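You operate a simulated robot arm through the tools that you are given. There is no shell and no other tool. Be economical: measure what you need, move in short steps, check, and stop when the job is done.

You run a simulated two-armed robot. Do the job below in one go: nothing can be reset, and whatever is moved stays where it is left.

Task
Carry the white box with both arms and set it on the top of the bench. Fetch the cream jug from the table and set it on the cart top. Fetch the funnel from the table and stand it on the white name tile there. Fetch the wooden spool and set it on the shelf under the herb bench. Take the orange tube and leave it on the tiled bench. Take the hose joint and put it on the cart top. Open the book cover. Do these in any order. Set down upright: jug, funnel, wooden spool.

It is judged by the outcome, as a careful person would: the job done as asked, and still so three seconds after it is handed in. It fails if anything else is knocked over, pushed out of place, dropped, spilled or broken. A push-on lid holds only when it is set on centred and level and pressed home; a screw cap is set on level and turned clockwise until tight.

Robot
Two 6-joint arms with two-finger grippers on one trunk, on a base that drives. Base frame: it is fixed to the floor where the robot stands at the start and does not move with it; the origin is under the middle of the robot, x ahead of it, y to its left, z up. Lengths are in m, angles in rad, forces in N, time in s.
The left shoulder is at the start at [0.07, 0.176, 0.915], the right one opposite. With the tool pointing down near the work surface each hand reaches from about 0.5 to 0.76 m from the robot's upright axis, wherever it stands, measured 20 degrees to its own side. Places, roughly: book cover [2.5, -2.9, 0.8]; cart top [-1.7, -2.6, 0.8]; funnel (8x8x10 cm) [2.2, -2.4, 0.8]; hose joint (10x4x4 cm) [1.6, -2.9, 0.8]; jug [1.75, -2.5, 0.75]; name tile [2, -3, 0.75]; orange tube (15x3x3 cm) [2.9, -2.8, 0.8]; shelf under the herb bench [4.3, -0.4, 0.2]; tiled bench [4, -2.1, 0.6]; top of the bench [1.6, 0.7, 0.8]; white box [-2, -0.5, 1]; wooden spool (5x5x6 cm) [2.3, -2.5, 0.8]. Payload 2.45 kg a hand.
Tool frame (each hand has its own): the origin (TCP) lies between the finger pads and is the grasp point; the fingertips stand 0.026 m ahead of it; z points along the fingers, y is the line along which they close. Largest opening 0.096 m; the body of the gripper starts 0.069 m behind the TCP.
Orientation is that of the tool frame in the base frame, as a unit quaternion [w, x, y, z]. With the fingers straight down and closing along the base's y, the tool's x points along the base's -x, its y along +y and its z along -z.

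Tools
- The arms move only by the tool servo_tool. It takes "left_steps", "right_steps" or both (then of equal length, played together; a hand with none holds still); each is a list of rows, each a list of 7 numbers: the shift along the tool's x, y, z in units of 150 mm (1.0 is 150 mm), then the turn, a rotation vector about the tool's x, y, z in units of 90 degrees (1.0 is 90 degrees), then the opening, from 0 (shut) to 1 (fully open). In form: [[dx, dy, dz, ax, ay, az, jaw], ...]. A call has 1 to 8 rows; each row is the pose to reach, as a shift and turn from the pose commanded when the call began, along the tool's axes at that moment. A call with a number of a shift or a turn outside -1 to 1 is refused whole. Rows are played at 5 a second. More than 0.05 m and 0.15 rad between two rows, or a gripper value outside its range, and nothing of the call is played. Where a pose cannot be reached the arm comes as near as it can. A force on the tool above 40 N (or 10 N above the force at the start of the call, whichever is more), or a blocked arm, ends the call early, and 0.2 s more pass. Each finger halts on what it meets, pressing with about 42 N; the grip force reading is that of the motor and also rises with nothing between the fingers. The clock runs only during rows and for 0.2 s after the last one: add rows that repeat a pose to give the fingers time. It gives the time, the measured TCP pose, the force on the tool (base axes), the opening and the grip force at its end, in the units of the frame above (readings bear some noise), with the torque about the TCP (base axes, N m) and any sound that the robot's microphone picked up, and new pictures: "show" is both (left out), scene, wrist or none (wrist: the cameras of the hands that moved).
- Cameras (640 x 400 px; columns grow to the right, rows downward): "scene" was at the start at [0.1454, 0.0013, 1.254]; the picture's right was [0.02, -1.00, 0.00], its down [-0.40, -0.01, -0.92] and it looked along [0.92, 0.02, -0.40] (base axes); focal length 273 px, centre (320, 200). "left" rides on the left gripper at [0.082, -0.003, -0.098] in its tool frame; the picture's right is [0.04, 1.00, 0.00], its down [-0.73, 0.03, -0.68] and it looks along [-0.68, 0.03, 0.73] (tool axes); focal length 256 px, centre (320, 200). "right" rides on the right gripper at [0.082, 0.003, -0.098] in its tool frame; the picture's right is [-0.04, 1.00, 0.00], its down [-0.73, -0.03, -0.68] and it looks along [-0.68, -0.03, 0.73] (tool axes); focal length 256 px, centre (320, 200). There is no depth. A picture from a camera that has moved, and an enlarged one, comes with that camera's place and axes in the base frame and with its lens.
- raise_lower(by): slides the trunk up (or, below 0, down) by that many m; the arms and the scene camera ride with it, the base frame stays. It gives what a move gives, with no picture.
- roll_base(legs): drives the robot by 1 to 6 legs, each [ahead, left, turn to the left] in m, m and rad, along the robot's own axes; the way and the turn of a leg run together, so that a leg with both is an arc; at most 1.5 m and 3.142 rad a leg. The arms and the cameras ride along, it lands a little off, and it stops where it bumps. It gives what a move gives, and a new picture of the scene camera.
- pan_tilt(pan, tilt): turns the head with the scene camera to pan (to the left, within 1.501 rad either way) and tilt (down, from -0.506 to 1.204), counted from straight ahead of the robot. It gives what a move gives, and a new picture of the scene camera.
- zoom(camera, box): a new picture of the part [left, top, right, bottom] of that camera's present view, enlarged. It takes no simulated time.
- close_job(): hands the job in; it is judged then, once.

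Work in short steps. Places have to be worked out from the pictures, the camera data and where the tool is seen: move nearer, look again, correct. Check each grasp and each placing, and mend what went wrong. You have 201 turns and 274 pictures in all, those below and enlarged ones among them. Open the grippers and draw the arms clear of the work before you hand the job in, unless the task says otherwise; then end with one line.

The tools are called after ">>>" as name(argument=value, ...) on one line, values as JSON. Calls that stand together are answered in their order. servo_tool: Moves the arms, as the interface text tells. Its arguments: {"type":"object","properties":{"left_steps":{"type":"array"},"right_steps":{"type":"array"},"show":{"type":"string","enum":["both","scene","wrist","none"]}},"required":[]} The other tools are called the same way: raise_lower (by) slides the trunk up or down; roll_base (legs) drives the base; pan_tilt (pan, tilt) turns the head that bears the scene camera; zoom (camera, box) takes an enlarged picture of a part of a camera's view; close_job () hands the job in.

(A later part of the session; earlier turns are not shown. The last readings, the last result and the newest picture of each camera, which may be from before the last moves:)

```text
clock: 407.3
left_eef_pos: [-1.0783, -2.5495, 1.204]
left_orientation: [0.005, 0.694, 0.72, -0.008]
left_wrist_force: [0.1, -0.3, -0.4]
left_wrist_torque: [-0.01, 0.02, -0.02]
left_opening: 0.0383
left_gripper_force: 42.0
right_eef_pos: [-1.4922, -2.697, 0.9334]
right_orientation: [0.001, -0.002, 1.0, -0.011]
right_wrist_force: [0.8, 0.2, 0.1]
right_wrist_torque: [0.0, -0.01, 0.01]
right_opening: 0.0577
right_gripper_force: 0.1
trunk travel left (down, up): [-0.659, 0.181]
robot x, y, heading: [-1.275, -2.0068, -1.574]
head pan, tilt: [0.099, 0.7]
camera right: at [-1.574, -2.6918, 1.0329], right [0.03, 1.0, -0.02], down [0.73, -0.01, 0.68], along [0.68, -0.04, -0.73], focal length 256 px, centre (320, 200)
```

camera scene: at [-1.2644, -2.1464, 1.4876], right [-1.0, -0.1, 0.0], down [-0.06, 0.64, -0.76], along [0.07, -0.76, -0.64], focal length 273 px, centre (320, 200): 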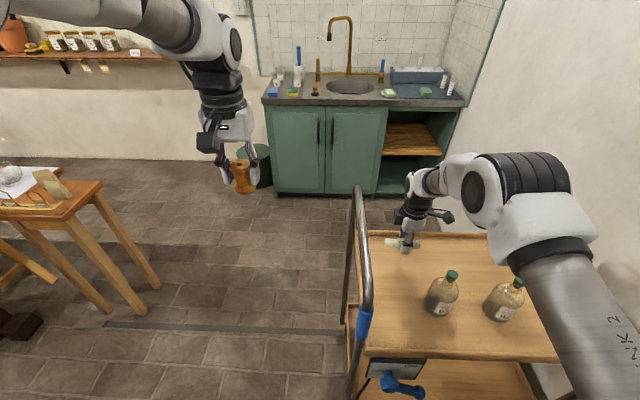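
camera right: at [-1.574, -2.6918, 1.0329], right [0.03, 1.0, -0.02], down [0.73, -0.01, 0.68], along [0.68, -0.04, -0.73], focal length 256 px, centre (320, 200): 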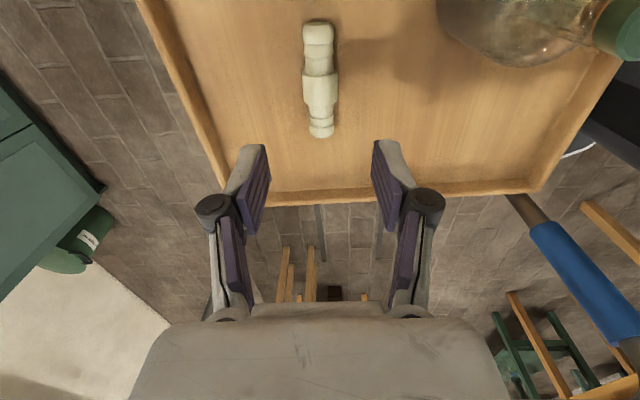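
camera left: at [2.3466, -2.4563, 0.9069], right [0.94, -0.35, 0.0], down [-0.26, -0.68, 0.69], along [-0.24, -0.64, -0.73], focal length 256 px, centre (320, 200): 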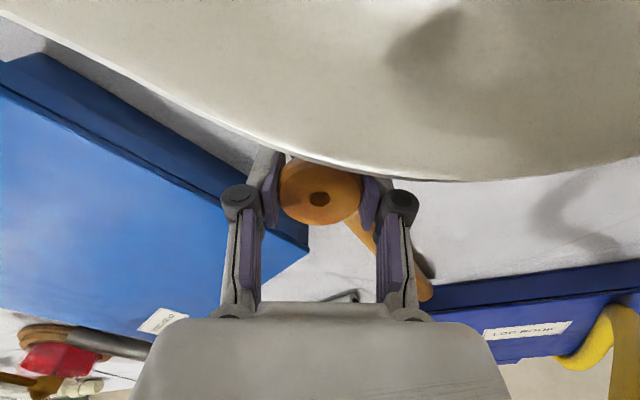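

Hose joint is on the cart. Next the jug – from behind the table again, which is clear of the glassware. I raise and drive there.

>>> raise_lower(by=0.17)

>>> roll_base(legs=[[0, 0.62, 0], [0.45, 0, 0], [0, 0, 1.571], [0, 0, 1.571], [-1.07, 0, 0], [0, -1.05, 0]])

>>> roll_base(legs=[[0, -1.03, 0]])

```text
clock: 409.2
left_eef_pos: [-1.0797, -2.5502, 1.3724]
left_orientation: [0.004, 0.693, 0.721, -0.006]
left_wrist_force: [0.5, -0.9, -1.0]
left_wrist_torque: [-0.02, 0.01, 0.0]
left_opening: 0.038
left_gripper_force: 42.3
right_eef_pos: [-1.4928, -2.6983, 1.1027]
right_orientation: [0.001, -0.002, 1.0, -0.01]
right_wrist_force: [0.5, 0.5, -0.7]
right_wrist_torque: [0.0, -0.01, 0.0]
right_opening: 0.0576
right_gripper_force: 0.2
trunk travel left (down, up): [-0.829, 0.011]
robot x, y, heading: [-1.2745, -2.0107, -1.571]
head pan, tilt: [0.099, 0.7]
```

```text
clock: 431.2
left_eef_pos: [-0.1015, -3.007, 1.3709]
left_orientation: [-0.007, 0.714, -0.7, -0.003]
left_wrist_force: [-0.3, 0.0, -0.2]
left_wrist_torque: [0.0, -0.05, 0.0]
left_opening: 0.0383
left_gripper_force: 42.4
right_eef_pos: [0.3078, -2.8681, 1.1028]
right_orientation: [-0.011, 1.0, -0.003, -0.002]
right_wrist_force: [-0.1, 0.7, 0.0]
right_wrist_torque: [0.0, -0.02, -0.01]
right_opening: 0.0576
right_gripper_force: 0.0
trunk travel left (down, up): [-0.829, 0.011]
robot x, y, heading: [0.0869, -3.5536, 1.55]
head pan, tilt: [0.099, 0.7]
stopped in leg 6: the force on the tool passed its limit at 83 N (the readings are from after the stop); the commanded pose is now the measured one
camera scene: at [0.0791, -3.4163, 1.6574], right [1.0, 0.08, 0.0], down [0.05, -0.64, -0.76], along [-0.06, 0.76, -0.65], focal length 273 px, centre (320, 200)
```

scene: 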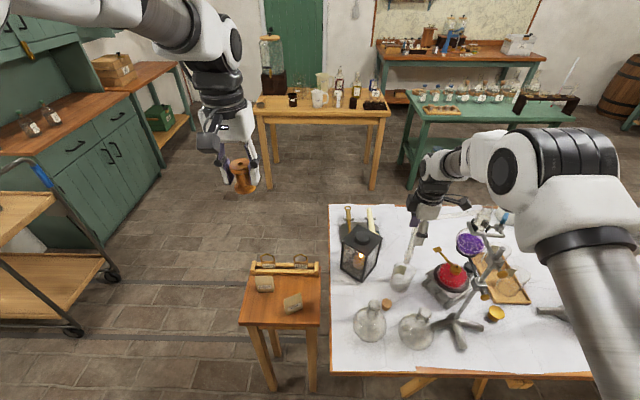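

```text
clock: 433.0
left_eef_pos: [0.0476, -3.0112, 1.3731]
left_orientation: [-0.006, 0.713, -0.701, -0.006]
left_wrist_force: [0.4, 0.1, -0.2]
left_wrist_torque: [0.04, 0.08, -0.01]
left_opening: 0.0382
left_gripper_force: 41.8
right_eef_pos: [0.4496, -2.8722, 1.1021]
right_orientation: [-0.011, 1.0, -0.002, -0.008]
right_wrist_force: [-26.8, 5.9, -6.4]
right_wrist_torque: [-0.39, 0.37, 0.87]
right_opening: 0.0589
right_gripper_force: 1.6
trunk travel left (down, up): [-0.829, 0.011]
robot x, y, heading: [0.2325, -3.5556, 1.548]
head pan, tilt: [0.099, 0.7]
stopped in leg 1: the force on the tool passed its limit at 85 N (the readings are from after the stop); the commanded pose is now the measured one
camera scene: at [0.23, -3.4212, 1.6576], right [1.0, 0.08, 0.0], down [0.05, -0.64, -0.76], along [-0.06, 0.76, -0.64], focal length 273 px, centre (320, 200)
```

scene: 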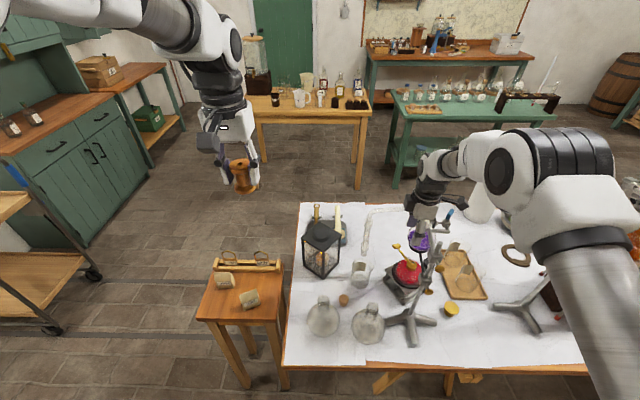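

The right hand, still extended, struck the purple-flask stand. I step back west at once and look.

>>> roll_base(legs=[[0, 0.3, 0]])

>>> zoom(camera="scene", box=[320, 180, 640, 390])

```text
clock: 435.1
left_eef_pos: [-0.2507, -3.0047, 1.3738]
left_orientation: [-0.005, 0.714, -0.7, -0.006]
left_wrist_force: [-0.1, -0.8, -0.4]
left_wrist_torque: [0.0, 0.04, -0.01]
left_opening: 0.0382
left_gripper_force: 42.1
right_eef_pos: [0.1531, -2.8643, 1.1023]
right_orientation: [-0.011, 1.0, -0.003, -0.008]
right_wrist_force: [-0.8, -0.4, -0.4]
right_wrist_torque: [0.02, 0.04, -0.01]
right_opening: 0.0575
right_gripper_force: 0.0
trunk travel left (down, up): [-0.829, 0.011]
robot x, y, heading: [-0.0697, -3.5487, 1.547]
head pan, tilt: [0.099, 0.7]
camera scene: at [-0.0692, -3.4139, 1.6576], right [1.0, 0.08, 0.0], down [0.05, -0.64, -0.76], along [-0.06, 0.76, -0.64], focal length 273 px, centre (320, 200)
```

scene: 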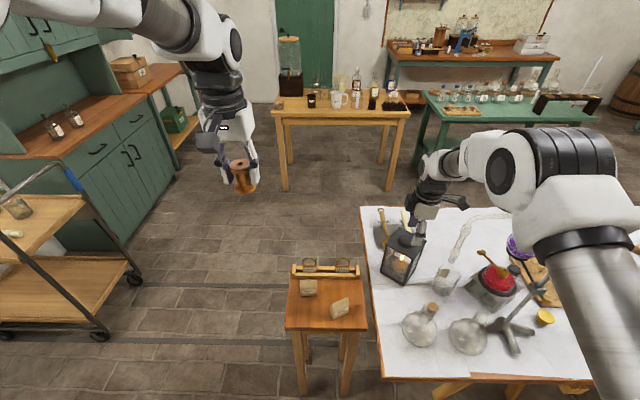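

```text
1.90 times, centred on (480, 285) of scene
camera zoom: at [-0.0692, -3.4139, 1.6576], right [1.0, 0.08, 0.0], down [0.05, -0.64, -0.76], along [-0.06, 0.76, -0.64], focal length 520 px, centre (15, 38)
```

zoom: 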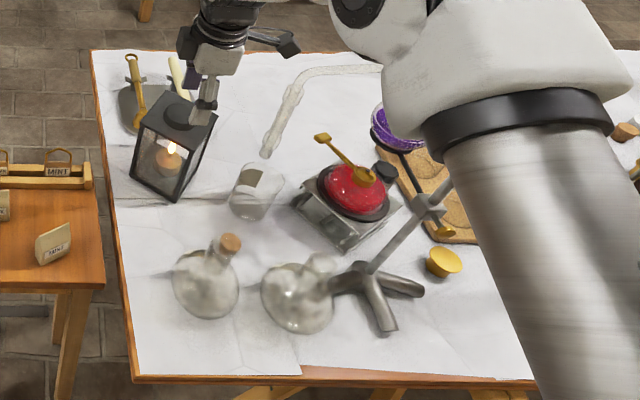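

The stand still stands where it was (measurements agree within a cm or two) and nothing has fallen. I retract the right hand fully, then strafe on along y≈-3.6.

>>> servo_tool(right_steps=[[0, 0.25, -0.1, 0, 0, 0, 0.6], [0, 0.5, -0.2, 0, 0, 0, 0.6], [0, 0.75, -0.3, 0, 0, 0, 0.6], [0, 1.0, -0.4, 0, 0, 0, 0.6]], show="none")

>>> roll_base(legs=[[-0.07, 0, 0.024], [0, -1.0, 0], [0, -0.5, 0]])

```text
clock: 436.1
left_eef_pos: [-0.2543, -3.0071, 1.3729]
left_orientation: [-0.007, 0.714, -0.7, -0.005]
left_wrist_force: [-0.1, 0.3, 0.6]
left_wrist_torque: [0.02, -0.04, -0.02]
left_opening: 0.0385
left_gripper_force: 42.1
right_eef_pos: [0.1513, -3.0208, 1.1606]
right_orientation: [-0.012, 1.0, -0.002, -0.007]
right_wrist_force: [-1.0, -0.6, -0.4]
right_wrist_torque: [0.04, 0.01, -0.04]
right_opening: 0.0575
right_gripper_force: 0.0
trunk travel left (down, up): [-0.829, 0.011]
robot x, y, heading: [-0.067, -3.5499, 1.548]
head pan, tilt: [0.099, 0.7]
```

```text
clock: 444.4
left_eef_pos: [1.2378, -3.08, 1.3728]
left_orientation: [-0.006, 0.721, -0.693, -0.005]
left_wrist_force: [-0.1, -0.2, -1.0]
left_wrist_torque: [0.01, 0.0, -0.01]
left_opening: 0.0383
left_gripper_force: 42.5
right_eef_pos: [1.6431, -3.0838, 1.1582]
right_orientation: [-0.011, 1.0, 0.009, -0.006]
right_wrist_force: [-0.4, 0.1, 0.9]
right_wrist_torque: [-0.02, 0.0, 0.0]
right_opening: 0.0574
right_gripper_force: 0.1
trunk travel left (down, up): [-0.829, 0.011]
robot x, y, heading: [1.4356, -3.6229, 1.573]
head pan, tilt: [0.099, 0.7]
camera scene: at [1.4284, -3.4847, 1.6576], right [1.0, 0.1, 0.0], down [0.06, -0.64, -0.76], along [-0.07, 0.76, -0.64], focal length 273 px, centre (320, 200)
```

scene: 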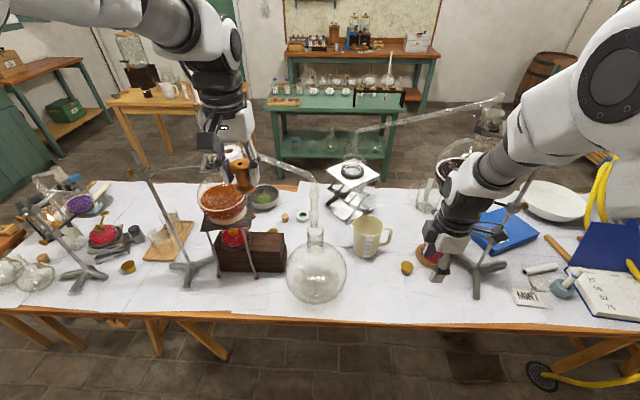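

Nothing else disturbed here. I zoom on the jug to measure its handle.

>>> zoom(camera="scene", box=[330, 200, 430, 270])

```text
5.71 times, centred on (380, 235) of scene
camera zoom: at [1.4284, -3.4847, 1.6576], right [1.0, 0.1, 0.0], down [0.06, -0.64, -0.76], along [-0.07, 0.76, -0.64], focal length 1560 px, centre (-23, 0)
```

zoom: 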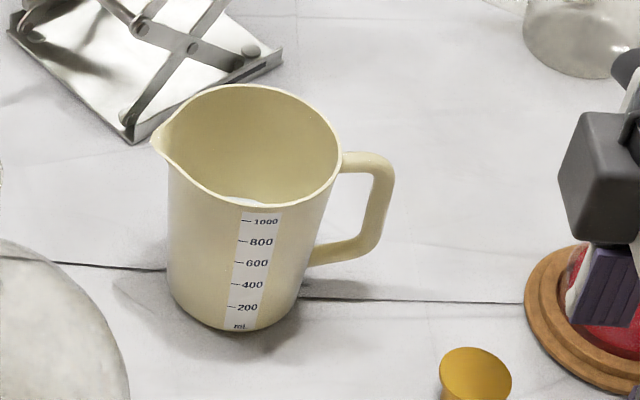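

Jug: centre ≈(1.549,-2.706), rim z≈0.89, handle to the east at x≈1.61–1.645. I first lower the hand south of the table edge (below the glass bowl's level), then approach.

>>> servo_tool(right_steps=[[-0.03, 0, 0.25, 0, 0, 0, 0.6], [-0.06, 0, 0.5, 0, 0, 0, 0.6], [-0.1, 0, 0.75, 0, 0, 0, 0.6], [-0.1, 0, 1.0, 0, 0, 0, 0.6]], show="none")

>>> servo_tool(right_steps=[[0, 0, 0.25, 0.007, 0, 0, 0.6], [0, 0, 0.5, 0.014, 0, 0, 0.6], [0, 0, 0.5, 0.014, 0, 0, 0.6]], show="none")

>>> roll_base(legs=[[0.17, 0, 0]])

>>> zoom(camera="right", box=[0, 0, 640, 400])

```text
clock: 445.4
left_eef_pos: [1.2405, -3.0784, 1.3724]
left_orientation: [-0.005, 0.722, -0.692, -0.005]
left_wrist_force: [-0.2, 0.4, -0.3]
left_wrist_torque: [-0.03, 0.04, 0.01]
left_opening: 0.0382
left_gripper_force: 41.6
right_eef_pos: [1.6291, -3.0793, 1.0073]
right_orientation: [-0.011, 1.0, 0.008, -0.007]
right_wrist_force: [0.4, -0.3, 0.1]
right_wrist_torque: [0.0, 0.04, 0.01]
right_opening: 0.0578
right_gripper_force: 0.0
trunk travel left (down, up): [-0.829, 0.011]
robot x, y, heading: [1.4377, -3.6212, 1.57]
head pan, tilt: [0.099, 0.7]
```

```text
clock: 446.2
left_eef_pos: [1.238, -3.0805, 1.3741]
left_orientation: [-0.007, 0.722, -0.692, -0.004]
left_wrist_force: [0.5, -0.1, -0.5]
left_wrist_torque: [-0.01, -0.01, 0.01]
left_opening: 0.0382
left_gripper_force: 42.3
right_eef_pos: [1.6267, -3.0791, 0.9343]
right_orientation: [-0.023, 1.0, 0.008, -0.008]
right_wrist_force: [0.4, -0.4, -0.7]
right_wrist_torque: [0.02, 0.01, 0.02]
right_opening: 0.0576
right_gripper_force: 0.1
trunk travel left (down, up): [-0.829, 0.011]
robot x, y, heading: [1.4349, -3.6171, 1.572]
head pan, tilt: [0.099, 0.7]
```

```text
clock: 447.7
left_eef_pos: [1.2386, -2.9136, 1.3751]
left_orientation: [-0.007, 0.722, -0.692, -0.006]
left_wrist_force: [0.2, 0.3, 0.1]
left_wrist_torque: [0.03, 0.03, 0.02]
left_opening: 0.0382
left_gripper_force: 42.1
right_eef_pos: [1.6257, -2.911, 0.9365]
right_orientation: [-0.023, 1.0, 0.007, -0.007]
right_wrist_force: [0.0, 0.6, 0.3]
right_wrist_torque: [0.02, 0.05, 0.0]
right_opening: 0.0576
right_gripper_force: 0.1
trunk travel left (down, up): [-0.829, 0.011]
robot x, y, heading: [1.4378, -3.4484, 1.57]
head pan, tilt: [0.099, 0.7]
camera scene: at [1.4304, -3.3192, 1.6581], right [1.0, 0.1, 0.0], down [0.06, -0.64, -0.77], along [-0.08, 0.76, -0.64], focal length 273 px, centre (320, 200)
```

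scene: 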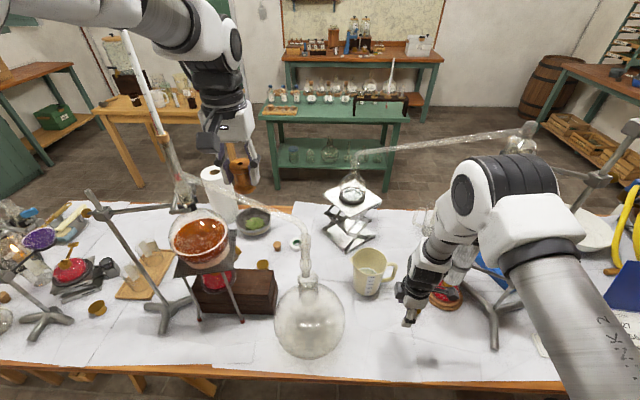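

```text
1.00 times, centred on (320, 200) of right (not enlarged: the box is as wide or as high as the picture)
camera zoom: at [1.7093, -2.9162, 1.0343], right [-0.02, -1.0, -0.05], down [-0.72, -0.02, 0.69], along [-0.69, 0.05, -0.72], focal length 256 px, centre (320, 200)
```

zoom: 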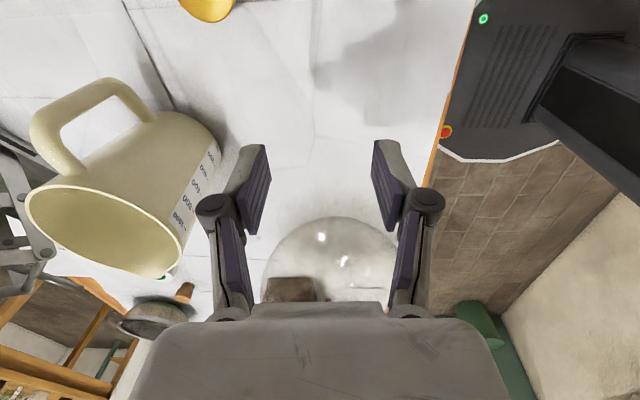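

Handle bar at ≈(1.632,-2.714). I level the hand and move north over it at this height.

>>> servo_tool(right_steps=[[0.01, -0.25, 0, -0.01, 0, 0, 0.5], [0.02, -0.5, 0, -0.02, 0, 0, 0.5], [0.03, -0.75, 0, -0.029, 0, 0, 0.5], [0.03, -0.98, 0, -0.029, 0, 0, 0.5]], show="none")

>>> servo_tool(right_steps=[[0, -0.16, 0, 0, 0, 0, 0.5], [0, -0.31, 0, 0, 0, 0, 0.5], [0, -0.31, 0, 0, 0, 0, 0.5]], show="wrist")

```text
clock: 448.7
left_eef_pos: [1.2398, -2.907, 1.374]
left_orientation: [-0.005, 0.721, -0.692, -0.004]
left_wrist_force: [0.5, 0.2, -0.6]
left_wrist_torque: [0.0, 0.01, 0.0]
left_opening: 0.038
left_gripper_force: 42.0
right_eef_pos: [1.629, -2.7601, 0.9385]
right_orientation: [0.002, 1.0, 0.009, -0.007]
right_wrist_force: [0.2, 0.4, -1.1]
right_wrist_torque: [-0.06, -0.01, 0.02]
right_opening: 0.0479
right_gripper_force: 0.0
trunk travel left (down, up): [-0.829, 0.011]
robot x, y, heading: [1.4373, -3.4462, 1.575]
head pan, tilt: [0.099, 0.7]
```

```text
clock: 449.5
left_eef_pos: [1.2389, -2.9111, 1.3738]
left_orientation: [-0.006, 0.721, -0.693, -0.005]
left_wrist_force: [0.0, 0.6, 0.1]
left_wrist_torque: [0.02, 0.02, -0.01]
left_opening: 0.038
left_gripper_force: 42.1
right_eef_pos: [1.6305, -2.7244, 0.9446]
right_orientation: [0.0, 1.0, 0.008, -0.007]
right_wrist_force: [0.1, -0.3, 0.3]
right_wrist_torque: [0.02, 0.02, -0.01]
right_opening: 0.0481
right_gripper_force: 0.1
right hand out of reach, approached as far as the arm can: row 2, 3
trunk travel left (down, up): [-0.829, 0.011]
robot x, y, heading: [1.4352, -3.4485, 1.563]
head pan, tilt: [0.099, 0.7]
camera right: at [1.7129, -2.7267, 1.0437], right [-0.02, -1.0, 0.0], down [-0.72, 0.02, 0.69], along [-0.69, 0.02, -0.72], focal length 256 px, centre (320, 200)
```

right: 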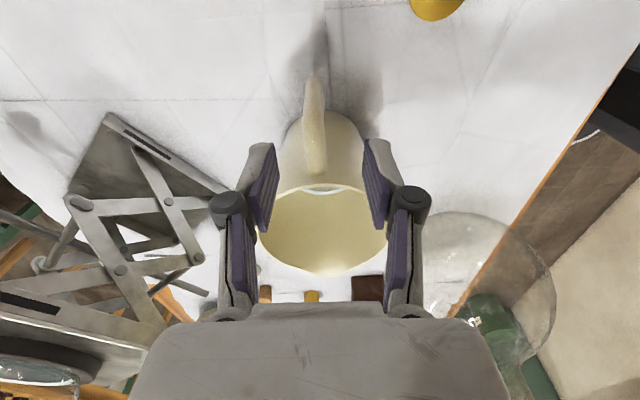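

Handle is centred between the fingers. Descend 9 cm and look.

>>> servo_tool(right_steps=[[0, 0, 0.2, 0, 0, 0, 0.5], [0, 0, 0.4, 0, 0, 0, 0.5], [0.02, -0.02, 0.6, 0, 0, 0, 0.5], [0.02, -0.02, 0.62, 0, 0, 0, 0.5]], show="wrist")

```text
clock: 450.5
left_eef_pos: [1.2396, -2.91, 1.3725]
left_orientation: [-0.006, 0.722, -0.692, -0.004]
left_wrist_force: [-0.2, 0.9, -0.6]
left_wrist_torque: [-0.01, -0.02, -0.02]
left_opening: 0.038
left_gripper_force: 42.0
right_eef_pos: [1.6355, -2.7443, 0.8739]
right_orientation: [0.0, 1.0, 0.009, -0.007]
right_wrist_force: [0.6, -0.1, -1.0]
right_wrist_torque: [0.01, -0.01, 0.04]
right_opening: 0.0479
right_gripper_force: 0.1
right hand out of reach, approached as far as the arm can: row 1, 2, 3, 4
trunk travel left (down, up): [-0.829, 0.011]
robot x, y, heading: [1.4395, -3.4458, 1.577]
head pan, tilt: [0.099, 0.7]
camera right: at [1.7171, -2.7455, 0.9719], right [-0.02, -1.0, 0.0], down [-0.72, 0.02, 0.69], along [-0.69, 0.01, -0.72], focal length 256 px, centre (320, 200)
```

right: 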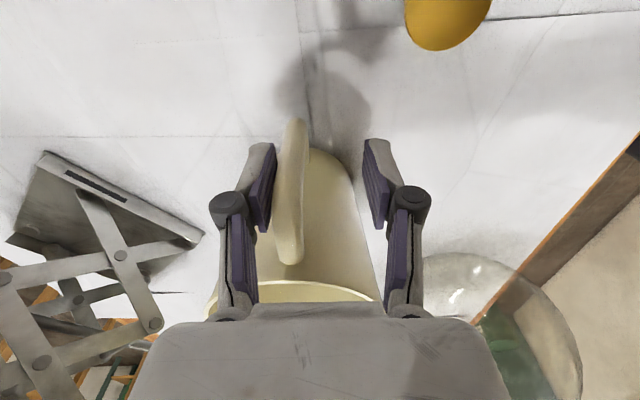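

Reach limit shifted it 2 cm south; the handle is still between the fingers. I roll ahead 2.5 cm to centre.

>>> roll_base(legs=[[0.025, 0, 0]])

>>> servo_tool(right_steps=[[0, 0, 0.06, 0, 0, 0, 0.5], [0, 0, 0.13, 0, 0, 0, 0.5], [0, 0, 0.13, 0, 0, 0, 0.5]], show="wrist")

```text
clock: 451.3
left_eef_pos: [1.2388, -2.8923, 1.3765]
left_orientation: [-0.009, 0.722, -0.692, -0.007]
left_wrist_force: [0.9, -0.4, -0.8]
left_wrist_torque: [0.1, 0.0, -0.01]
left_opening: 0.0383
left_gripper_force: 41.4
right_eef_pos: [1.6339, -2.723, 0.8782]
right_orientation: [-0.003, 1.0, 0.008, -0.007]
right_wrist_force: [-0.4, -0.9, -0.2]
right_wrist_torque: [0.06, -0.01, 0.0]
right_opening: 0.0479
right_gripper_force: 0.0
trunk travel left (down, up): [-0.829, 0.011]
robot x, y, heading: [1.4348, -3.4233, 1.572]
head pan, tilt: [0.099, 0.7]
camera scene: at [1.4304, -3.299, 1.6585], right [1.0, 0.1, 0.0], down [0.06, -0.64, -0.77], along [-0.08, 0.76, -0.64], focal length 273 px, centre (320, 200)
```

scene: 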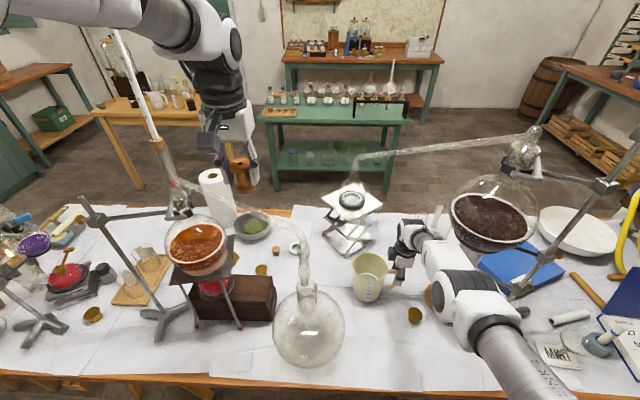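

```text
clock: 452.1
left_eef_pos: [1.2386, -2.8846, 1.3732]
left_orientation: [-0.006, 0.722, -0.692, -0.005]
left_wrist_force: [0.3, 0.7, -0.4]
left_wrist_torque: [-0.05, 0.01, 0.0]
left_opening: 0.0384
left_gripper_force: 42.0
right_eef_pos: [1.6341, -2.7275, 0.8569]
right_orientation: [0.001, 1.0, 0.008, -0.007]
right_wrist_force: [-0.2, 0.7, -0.2]
right_wrist_torque: [-0.02, 0.01, 0.03]
right_opening: 0.0477
right_gripper_force: 0.0
right hand out of reach, approached as far as the arm can: row 1, 2, 3
trunk travel left (down, up): [-0.829, 0.011]
robot x, y, heading: [1.4376, -3.4258, 1.569]
head pan, tilt: [0.099, 0.7]
camera right: at [1.7182, -2.7286, 0.9567], right [-0.02, -1.0, 0.0], down [-0.72, 0.02, 0.69], along [-0.69, 0.01, -0.72], focal length 256 px, centre (320, 200)
```

right: 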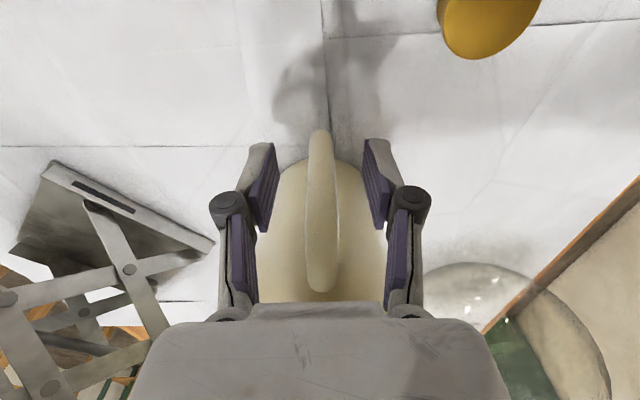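

Centred. Close on the handle.

>>> servo_tool(right_steps=[[0, 0, 0, 0, 0, 0, 0], [0, 0, 0, 0, 0, 0, 0], [0, 0, 0, 0, 0, 0, 0], [0, 0, 0, 0, 0, 0, 0]], show="none")

>>> servo_tool(right_steps=[[0, 0, -0.05, 0, 0, 0, 0], [0, 0, -0.12, 0, 0, 0, 0], [0, 0, -0.2, 0, 0, 0, 0], [0, 0, -0.27, 0, 0, 0, 0]], show="both")

```text
clock: 453.1
left_eef_pos: [1.2392, -2.884, 1.3732]
left_orientation: [-0.006, 0.722, -0.692, -0.005]
left_wrist_force: [0.6, 0.4, -0.8]
left_wrist_torque: [-0.02, -0.02, 0.03]
left_opening: 0.0383
left_gripper_force: 41.8
right_eef_pos: [1.6349, -2.7274, 0.8586]
right_orientation: [0.002, 1.0, 0.009, -0.007]
right_wrist_force: [-0.4, 0.7, -1.2]
right_wrist_torque: [0.0, -0.31, -0.01]
right_opening: 0.0142
right_gripper_force: 40.9
trunk travel left (down, up): [-0.829, 0.011]
robot x, y, heading: [1.4344, -3.4227, 1.569]
head pan, tilt: [0.099, 0.7]
```

```text
clock: 454.1
left_eef_pos: [1.2378, -2.8833, 1.3726]
left_orientation: [-0.005, 0.722, -0.692, -0.005]
left_wrist_force: [0.2, -0.1, -0.6]
left_wrist_torque: [0.02, -0.02, -0.01]
left_opening: 0.0382
left_gripper_force: 42.7
right_eef_pos: [1.6366, -2.7274, 0.8978]
right_orientation: [0.001, 1.0, 0.009, -0.007]
right_wrist_force: [0.5, 0.9, -3.2]
right_wrist_torque: [0.01, -0.31, 0.02]
right_opening: 0.0142
right_gripper_force: 40.8
trunk travel left (down, up): [-0.829, 0.011]
robot x, y, heading: [1.438, -3.4242, 1.568]
head pan, tilt: [0.099, 0.7]
camera scene: at [1.4304, -3.2897, 1.6575], right [1.0, 0.1, 0.0], down [0.06, -0.64, -0.76], along [-0.08, 0.76, -0.64], focal length 273 px, centre (320, 200)
camera right: at [1.7182, -2.7288, 0.9967], right [-0.02, -1.0, 0.0], down [-0.72, 0.02, 0.69], along [-0.69, 0.01, -0.72], focal length 256 px, centre (320, 200)
```

scene: 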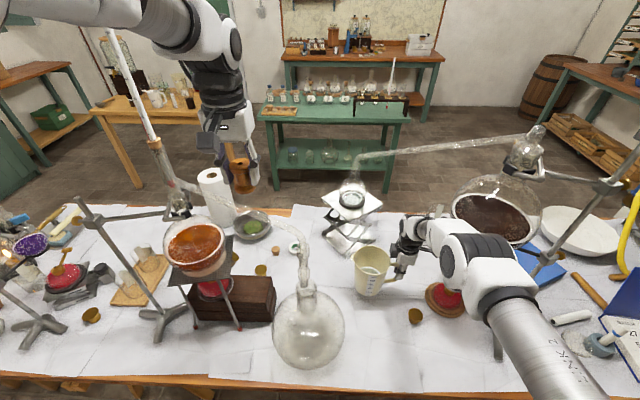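
right: 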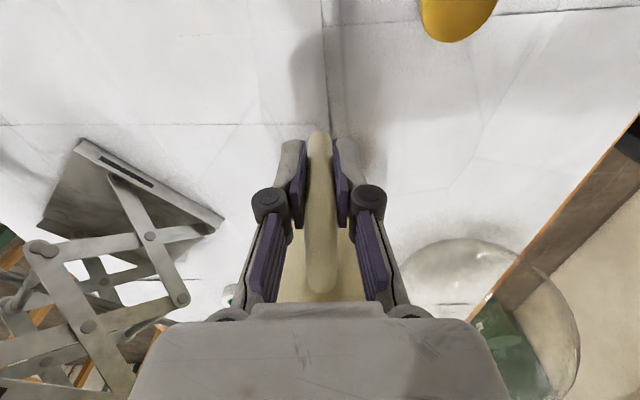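

Jug hangs level (≈3 N). I raise 3 cm more, and back the base out south by 0.2 m.

>>> servo_tool(right_steps=[[0, 0.05, -0.1, 0, 0, 0, 0], [0, 0.1, -0.2, 0, 0, 0, 0]], show="none")

>>> roll_base(legs=[[-0.19, 0, 0]])

```text
clock: 454.7
left_eef_pos: [1.2372, -2.8857, 1.3728]
left_orientation: [-0.005, 0.722, -0.692, -0.006]
left_wrist_force: [0.9, -0.7, -0.2]
left_wrist_torque: [-0.05, 0.0, 0.02]
left_opening: 0.0382
left_gripper_force: 41.8
right_eef_pos: [1.6365, -2.7435, 0.9295]
right_orientation: [0.0, 1.0, 0.009, -0.007]
right_wrist_force: [0.6, 0.1, -3.1]
right_wrist_torque: [0.02, -0.31, 0.01]
right_opening: 0.0142
right_gripper_force: 40.8
trunk travel left (down, up): [-0.829, 0.011]
robot x, y, heading: [1.4401, -3.4278, 1.569]
head pan, tilt: [0.099, 0.7]
```

```text
clock: 456.2
left_eef_pos: [1.2387, -3.0682, 1.3717]
left_orientation: [-0.005, 0.722, -0.692, -0.004]
left_wrist_force: [0.2, 1.0, -0.1]
left_wrist_torque: [-0.03, -0.02, 0.05]
left_opening: 0.0382
left_gripper_force: 42.1
right_eef_pos: [1.6361, -2.9264, 0.926]
right_orientation: [0.002, 1.0, 0.009, -0.007]
right_wrist_force: [0.5, 0.7, -4.2]
right_wrist_torque: [-0.01, -0.3, -0.04]
right_opening: 0.0144
right_gripper_force: 40.7
trunk travel left (down, up): [-0.829, 0.011]
robot x, y, heading: [1.4371, -3.6133, 1.569]
head pan, tilt: [0.099, 0.7]
camera scene: at [1.4306, -3.4726, 1.657], right [1.0, 0.1, 0.0], down [0.06, -0.64, -0.76], along [-0.08, 0.76, -0.65], focal length 273 px, centre (320, 200)
```

scene: 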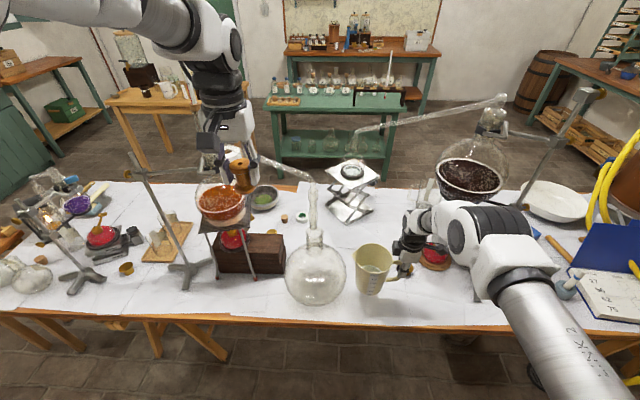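

Now retract the right hand 16 cm south and raise it, clear of the table.

>>> servo_tool(right_steps=[[0, 0.2, 0, 0, 0, 0, 0], [0, 0.4, 0, 0, 0, 0, 0], [0, 0.6, -0.1, 0, 0, 0, 0], [0, 0.8, -0.3, 0, 0, 0, 0], [0, 1.0, -0.5, 0, 0, 0, 0], [0, 1.0, -0.75, 0, 0, 0, 0], [0, 1.0, -1.0, 0, 0, 0, 0]], show="none")

>>> roll_base(legs=[[0, 1.05, 0], [0, 1.03, 0]])

```text
clock: 457.8
left_eef_pos: [1.2388, -3.074, 1.3735]
left_orientation: [-0.006, 0.722, -0.692, -0.005]
left_wrist_force: [0.3, 0.1, -0.7]
left_wrist_torque: [0.0, -0.02, 0.02]
left_opening: 0.0383
left_gripper_force: 42.1
right_eef_pos: [1.6424, -3.0813, 1.08]
right_orientation: [0.0, 1.0, 0.009, -0.007]
right_wrist_force: [-0.4, -0.4, -3.0]
right_wrist_torque: [0.01, -0.3, -0.01]
right_opening: 0.0144
right_gripper_force: 40.6
trunk travel left (down, up): [-0.829, 0.011]
robot x, y, heading: [1.4394, -3.6159, 1.567]
head pan, tilt: [0.099, 0.7]
```

```text
clock: 468.1
left_eef_pos: [-0.82, -3.0479, 1.3717]
left_orientation: [-0.006, 0.715, -0.699, -0.005]
left_wrist_force: [0.1, 0.5, -0.8]
left_wrist_torque: [0.0, 0.02, -0.01]
left_opening: 0.0383
left_gripper_force: 41.9
right_eef_pos: [-0.4184, -3.064, 1.0779]
right_orientation: [0.001, 1.0, -0.001, -0.007]
right_wrist_force: [-0.6, 0.4, -3.8]
right_wrist_torque: [-0.03, -0.26, 0.0]
right_opening: 0.0143
right_gripper_force: 40.7
trunk travel left (down, up): [-0.829, 0.011]
robot x, y, heading: [-0.6366, -3.5894, 1.551]
head pan, tilt: [0.099, 0.7]
camera scene: at [-0.6366, -3.4567, 1.6576], right [1.0, 0.08, 0.0], down [0.05, -0.64, -0.76], along [-0.06, 0.76, -0.64], focal length 273 px, centre (320, 200)
```

scene: 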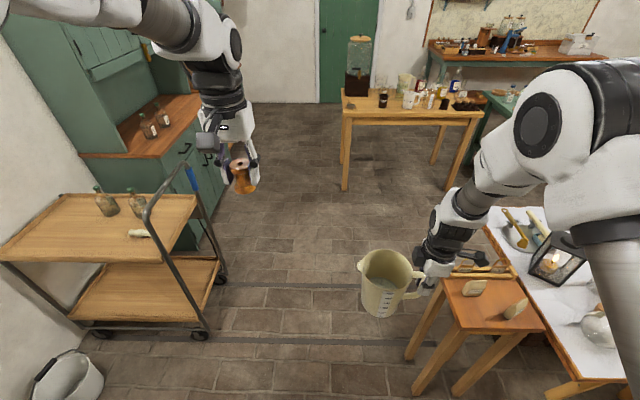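

I lift the jug a bit more, then drive round to the cart's north side.

>>> servo_tool(right_steps=[[0, 0, -0.25, 0, 0, 0, 0], [0, 0, -0.5, 0, 0, 0, 0], [0, 0, -0.7, 0, 0, 0, 0]], show="none")

>>> roll_base(legs=[[1.2, 0, 0], [0, -0.12, 0], [0, 0, 1.571], [0, 0, 1.588], [-0.6, 0, 0], [0, -0.9, 0]])

```text
clock: 468.9
left_eef_pos: [-0.8207, -3.0481, 1.3728]
left_orientation: [-0.007, 0.715, -0.699, -0.005]
left_wrist_force: [0.4, -0.4, -0.5]
left_wrist_torque: [-0.02, 0.01, 0.02]
left_opening: 0.0381
left_gripper_force: 42.0
right_eef_pos: [-0.4181, -3.0619, 1.1836]
right_orientation: [0.001, 1.0, -0.001, -0.007]
right_wrist_force: [0.3, -0.2, -4.5]
right_wrist_torque: [-0.01, -0.32, -0.02]
right_opening: 0.0146
right_gripper_force: 40.3
trunk travel left (down, up): [-0.829, 0.011]
robot x, y, heading: [-0.6351, -3.5918, 1.549]
head pan, tilt: [0.099, 0.7]
```

```text
clock: 490.9
left_eef_pos: [-1.198, -2.32, 1.3728]
left_orientation: [0.004, 0.699, 0.715, -0.007]
left_wrist_force: [-0.5, 0.8, -0.2]
left_wrist_torque: [0.01, 0.02, 0.01]
left_opening: 0.038
left_gripper_force: 41.7
right_eef_pos: [-1.6012, -2.3073, 1.1831]
right_orientation: [0.007, 0.002, 1.0, 0.001]
right_wrist_force: [-0.9, -0.6, -5.1]
right_wrist_torque: [0.0, 0.33, 0.0]
right_opening: 0.0143
right_gripper_force: 41.1
trunk travel left (down, up): [-0.829, 0.011]
robot x, y, heading: [-1.384, -1.7773, -1.592]
head pan, tilt: [0.099, 0.7]
camera scene: at [-1.3756, -1.9116, 1.6575], right [-1.0, -0.08, 0.0], down [-0.05, 0.64, -0.76], along [0.06, -0.76, -0.64], focal length 273 px, centre (320, 200)
```

scene: 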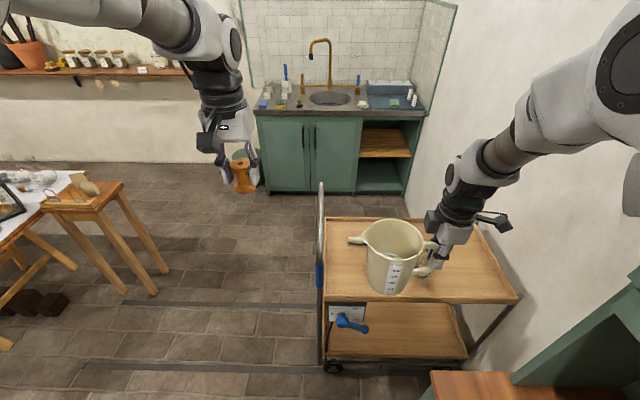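

Cart surface ≈0.755. I'll set the jug with its centre at ≈(-1.645,-2.68), between bottles and joint. Drive ahead 0.25 m and move the hand over.

>>> roll_base(legs=[[0.25, -0.036, 0.02]])

>>> servo_tool(right_steps=[[0.12, -0.16, 0, 0, 0, 0, 0], [0.24, -0.32, 0, 0, 0, 0, 0], [0.36, -0.48, 0, 0, 0, 0, 0], [0.49, -0.64, 0.05, 0, 0, 0, 0], [0.62, -0.8, 0.1, 0, 0, 0, 0]], show="both")

```text
clock: 492.7
left_eef_pos: [-1.2235, -2.5601, 1.3735]
left_orientation: [0.006, 0.711, 0.703, -0.005]
left_wrist_force: [-0.3, 0.2, -0.2]
left_wrist_torque: [-0.04, -0.05, -0.02]
left_opening: 0.0382
left_gripper_force: 42.1
right_eef_pos: [-1.6235, -2.5327, 1.1822]
right_orientation: [0.009, 0.018, 1.0, 0.001]
right_wrist_force: [0.4, 0.3, -4.2]
right_wrist_torque: [0.03, 0.27, -0.02]
right_opening: 0.0146
right_gripper_force: 40.8
trunk travel left (down, up): [-0.829, 0.011]
robot x, y, heading: [-1.3881, -2.0109, -1.62]
head pan, tilt: [0.099, 0.7]
camera scene: at [-1.3876, -2.1455, 1.6576], right [-1.0, -0.05, 0.0], down [-0.03, 0.64, -0.76], along [0.04, -0.76, -0.64], focal length 273 px, centre (320, 200)
```

scene: 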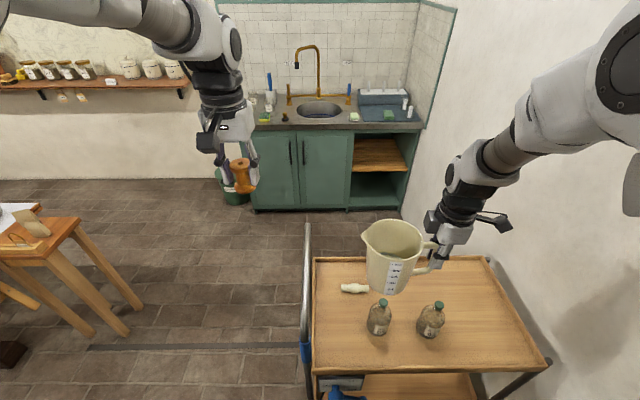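

```text
clock: 493.9
left_eef_pos: [-1.2202, -2.5621, 1.372]
left_orientation: [0.004, 0.711, 0.703, -0.004]
left_wrist_force: [-0.9, -1.0, 0.0]
left_wrist_torque: [0.02, -0.01, -0.01]
left_opening: 0.0383
left_gripper_force: 41.9
right_eef_pos: [-1.7186, -2.6536, 1.165]
right_orientation: [0.007, 0.018, 1.0, 0.002]
right_wrist_force: [-0.9, -0.1, -4.2]
right_wrist_torque: [0.03, 0.22, -0.02]
right_opening: 0.0144
right_gripper_force: 40.3
trunk travel left (down, up): [-0.829, 0.011]
robot x, y, heading: [-1.3876, -2.0103, -1.619]
head pan, tilt: [0.099, 0.7]
camera scene: at [-1.3854, -2.1502, 1.6572], right [-1.0, -0.05, 0.0], down [-0.03, 0.65, -0.76], along [0.04, -0.76, -0.65], focal length 273 px, centre (320, 200)
camera right: at [-1.8016, -2.6472, 1.2635], right [0.07, 1.0, 0.01], down [0.72, -0.06, 0.69], along [0.69, -0.05, -0.72], focal length 256 px, centre (320, 200)
```

scene: 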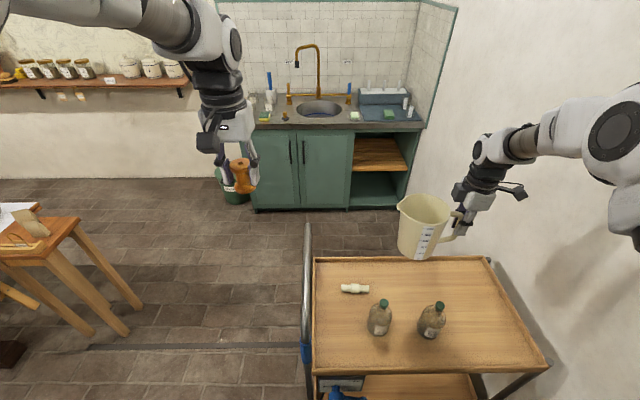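
right: 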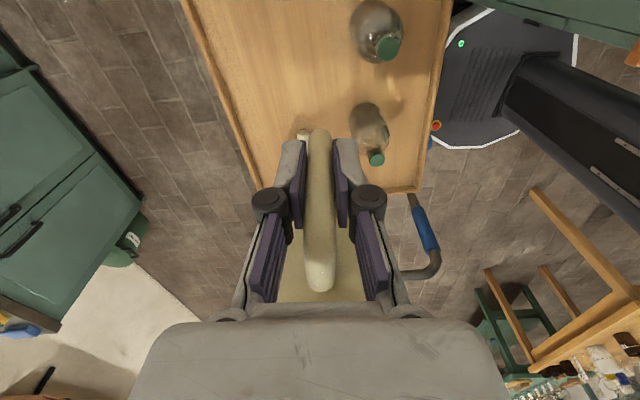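

I nudge the base 4 cm ahead, adjust the hand, and lower the trunk 0.18.

>>> roll_base(legs=[[0.04, 0, 0.02]])

>>> raise_lower(by=-0.18)

>>> servo_tool(right_steps=[[0.06, 0, 0.1, 0, 0, 0, 0], [0.12, 0, 0.2, 0, 0, 0, 0], [0.16, 0, 0.3, 0, 0, 0, 0]], show="both")

```text
clock: 494.9
left_eef_pos: [-1.2045, -2.5952, 1.3733]
left_orientation: [0.004, 0.705, 0.709, -0.006]
left_wrist_force: [0.0, -1.1, -0.6]
left_wrist_torque: [0.03, 0.05, 0.0]
left_opening: 0.038
left_gripper_force: 42.0
right_eef_pos: [-1.7035, -2.6916, 1.1665]
right_orientation: [0.007, 0.009, 1.0, 0.003]
right_wrist_force: [0.1, 0.2, -3.9]
right_wrist_torque: [0.02, 0.31, -0.01]
right_opening: 0.0144
right_gripper_force: 40.5
trunk travel left (down, up): [-0.829, 0.011]
robot x, y, heading: [-1.3834, -2.0469, -1.612]
head pan, tilt: [0.099, 0.7]
stopped in leg 1: the robot was blocked; the commanded pose is now the measured one
camera scene: at [-1.3769, -2.1845, 1.6575], right [-1.0, -0.06, 0.0], down [-0.04, 0.64, -0.76], along [0.05, -0.76, -0.65], focal length 273 px, centre (320, 200)
```

scene: 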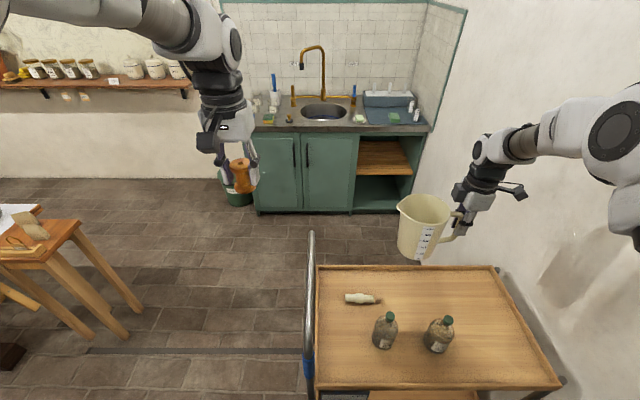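

```text
clock: 496.9
left_eef_pos: [-1.2065, -2.5949, 1.1935]
left_orientation: [0.004, 0.705, 0.709, -0.006]
left_wrist_force: [-0.3, 0.4, 0.3]
left_wrist_torque: [-0.03, 0.02, -0.02]
left_opening: 0.0384
left_gripper_force: 41.6
right_eef_pos: [-1.7045, -2.6933, 0.9875]
right_orientation: [0.008, 0.01, 1.0, 0.001]
right_wrist_force: [0.1, 0.7, -2.4]
right_wrist_torque: [0.03, 0.28, 0.01]
right_opening: 0.0146
right_gripper_force: 40.5
trunk travel left (down, up): [-0.649, 0.191]
robot x, y, heading: [-1.3834, -2.0492, -1.611]
head pan, tilt: [0.099, 0.7]
```

```text
clock: 497.8
left_eef_pos: [-1.2068, -2.5949, 1.1928]
left_orientation: [0.004, 0.706, 0.709, -0.006]
left_wrist_force: [0.4, -0.7, -0.9]
left_wrist_torque: [-0.01, -0.02, -0.01]
left_opening: 0.0384
left_gripper_force: 41.9
right_eef_pos: [-1.7278, -2.6919, 0.9412]
right_orientation: [0.007, 0.011, 1.0, 0.001]
right_wrist_force: [0.2, 0.6, -3.2]
right_wrist_torque: [-0.02, 0.31, 0.03]
right_opening: 0.0143
right_gripper_force: 41.0
trunk travel left (down, up): [-0.649, 0.191]
robot x, y, heading: [-1.3848, -2.049, -1.607]
head pan, tilt: [0.099, 0.7]
camera scene: at [-1.3782, -2.1839, 1.4775], right [-1.0, -0.06, 0.0], down [-0.04, 0.64, -0.76], along [0.05, -0.76, -0.64], focal length 273 px, centre (320, 200)
camera right: at [-1.8113, -2.6867, 1.0406], right [0.06, 1.0, 0.0], down [0.72, -0.05, 0.69], along [0.69, -0.04, -0.72], focal length 256 px, centre (320, 200)
```

scene: 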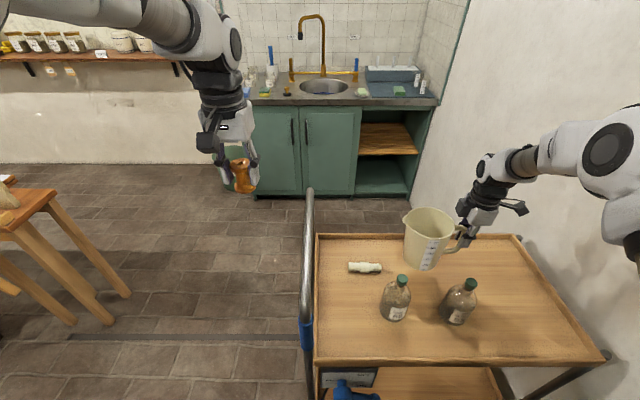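
right: 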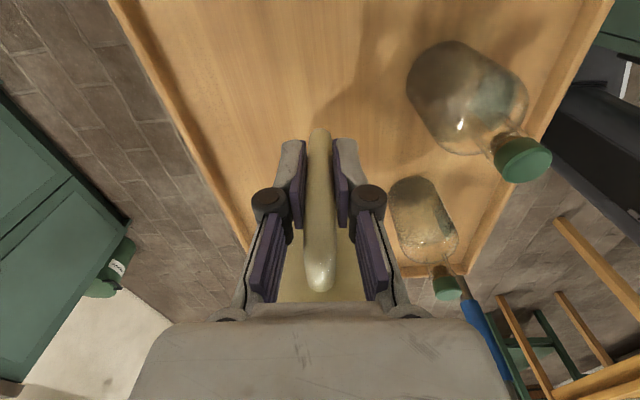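

Position is good. Descend with the arm to just above the surface, then feel.

>>> servo_tool(right_steps=[[0, 0, 0.15, 0, 0, 0, 0], [0, 0, 0.3, 0, 0, 0, 0], [0, 0, 0.42, 0, 0, 0, 0], [0, 0, 0.48, 0, 0, 0, 0]], show="none")

>>> servo_tool(right_steps=[[0, 0, 0.02, 0, 0, 0, 0], [0, 0, 0.04, 0, 0, 0, 0], [0, 0, 0.055, 0, 0, 0, 0], [0, 0, 0.055, 0, 0, 0, 0]], show="none")

>>> zoom(camera="scene", box=[330, 180, 530, 330])

```text
clock: 498.8
left_eef_pos: [-1.207, -2.5946, 1.1929]
left_orientation: [0.004, 0.705, 0.709, -0.006]
left_wrist_force: [-0.2, 0.0, 0.2]
left_wrist_torque: [0.04, -0.03, -0.04]
left_opening: 0.0381
left_gripper_force: 41.9
right_eef_pos: [-1.7255, -2.6905, 0.8703]
right_orientation: [0.007, 0.01, 1.0, 0.001]
right_wrist_force: [0.5, 0.0, -3.9]
right_wrist_torque: [0.04, 0.32, 0.0]
right_opening: 0.0144
right_gripper_force: 41.1
trunk travel left (down, up): [-0.649, 0.191]
robot x, y, heading: [-1.3857, -2.0467, -1.609]
head pan, tilt: [0.099, 0.7]
```

```text
clock: 499.8
left_eef_pos: [-1.2071, -2.5939, 1.1924]
left_orientation: [0.005, 0.705, 0.709, -0.006]
left_wrist_force: [0.1, 0.1, 0.3]
left_wrist_torque: [-0.02, -0.01, 0.02]
left_opening: 0.0381
left_gripper_force: 41.9
right_eef_pos: [-1.7267, -2.6906, 0.8639]
right_orientation: [0.007, 0.01, 1.0, -0.001]
right_wrist_force: [-1.9, -0.4, 6.9]
right_wrist_torque: [-0.09, -1.02, -0.03]
right_opening: 0.0144
right_gripper_force: 40.5
trunk travel left (down, up): [-0.649, 0.191]
robot x, y, heading: [-1.3849, -2.0489, -1.612]
head pan, tilt: [0.099, 0.7]
```

```text
2.67 times, centred on (430, 255) of scene
camera zoom: at [-1.3776, -2.1819, 1.4779], right [-1.0, -0.06, 0.0], down [-0.04, 0.64, -0.77], along [0.05, -0.76, -0.64], focal length 728 px, centre (27, 53)
```

zoom: 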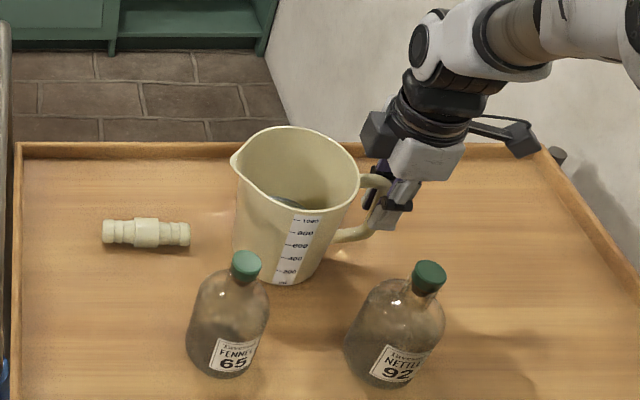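

The jug touches down upright. I relieve 1.5 mm, open gently and lift off.

>>> servo_tool(right_steps=[[0, 0, -0.012, 0, 0, 0, 0], [0, 0, -0.012, 0, 0, 0, 0.2], [0, 0, -0.012, 0, 0, 0, 0.35], [0, 0, -0.012, 0, 0, 0, 0.42], [0, 0, -0.25, 0, 0, 0, 0.42], [0, 0, -0.5, 0, 0, 0, 0.42], [0, 0, -0.75, 0, 0, 0, 0.42], [0, 0, -1.0, 0, 0, 0, 0.42]], show="scene")

```text
clock: 501.6
left_eef_pos: [-1.2066, -2.5926, 1.1947]
left_orientation: [0.005, 0.705, 0.709, -0.007]
left_wrist_force: [-0.2, -0.5, -0.5]
left_wrist_torque: [-0.02, 0.03, 0.02]
left_opening: 0.0383
left_gripper_force: 41.7
right_eef_pos: [-1.7283, -2.6902, 1.0141]
right_orientation: [0.007, 0.009, 1.0, 0.001]
right_wrist_force: [-0.2, -0.6, 0.1]
right_wrist_torque: [0.0, 0.02, -0.03]
right_opening: 0.0401
right_gripper_force: 0.0
trunk travel left (down, up): [-0.649, 0.191]
robot x, y, heading: [-1.3854, -2.0479, -1.607]
head pan, tilt: [0.099, 0.7]
camera scene: at [-1.3771, -2.1813, 1.4777], right [-1.0, -0.06, 0.0], down [-0.04, 0.64, -0.77], along [0.05, -0.76, -0.64], focal length 273 px, centre (320, 200)
```

scene: 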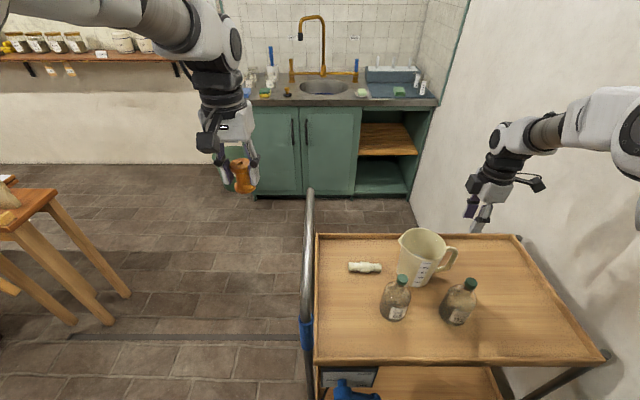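

The jug stands on the cart. Now the spool: I raise, tuck the right hand in, and drive east along the aisle towards the herb bench.

>>> servo_tool(right_steps=[[-0.15, 0.2, -0.1, 0, 0, 0, 0.42], [-0.3, 0.4, -0.2, 0, 0, 0, 0.42], [-0.45, 0.6, -0.4, 0, 0, 0, 0.42], [-0.6, 0.8, -0.6, 0, 0, 0, 0.42], [-0.75, 1.0, -0.8, 0, 0, 0, 0.42], [-0.9, 1.0, -1.0, 0, 0, 0, 0.42]], show="none")

>>> roll_base(legs=[[-0.22, 0, 0], [0, 0, 1.61], [1.5, 0, 0], [1.5, 0, 0], [0.55, 0, 0]])

```text
clock: 502.9
left_eef_pos: [-1.2061, -2.5934, 1.1941]
left_orientation: [0.005, 0.705, 0.709, -0.007]
left_wrist_force: [0.8, -0.6, -0.4]
left_wrist_torque: [0.02, 0.04, 0.04]
left_opening: 0.0382
left_gripper_force: 42.0
right_eef_pos: [-1.5932, -2.5445, 1.1639]
right_orientation: [0.006, 0.01, 1.0, 0.001]
right_wrist_force: [-0.6, 0.1, 0.6]
right_wrist_torque: [0.0, 0.02, 0.01]
right_opening: 0.0402
right_gripper_force: 0.2
trunk travel left (down, up): [-0.649, 0.191]
robot x, y, heading: [-1.3852, -2.048, -1.611]
head pan, tilt: [0.099, 0.7]
```

```text
clock: 525.4
left_eef_pos: [2.7154, -1.6209, 1.1929]
left_orientation: [0.007, -0.026, 1.0, 0.0]
left_wrist_force: [0.3, 0.4, 0.4]
left_wrist_torque: [0.0, -0.02, 0.0]
left_opening: 0.0383
left_gripper_force: 42.2
right_eef_pos: [2.6846, -2.01, 1.1644]
right_orientation: [-0.005, 0.716, -0.698, -0.005]
right_wrist_force: [-0.4, -0.5, 0.0]
right_wrist_torque: [0.01, -0.02, 0.0]
right_opening: 0.0403
right_gripper_force: 0.1
trunk travel left (down, up): [-0.649, 0.191]
robot x, y, heading: [2.1794, -1.8233, 0.011]
head pan, tilt: [0.099, 0.7]
camera scene: at [2.3153, -1.8139, 1.4777], right [0.11, -0.99, 0.0], down [-0.64, -0.07, -0.77], along [0.76, 0.08, -0.64], focal length 273 px, centre (320, 200)
```

scene: 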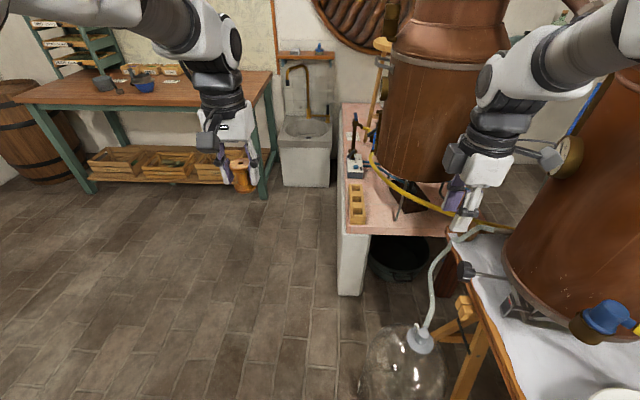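

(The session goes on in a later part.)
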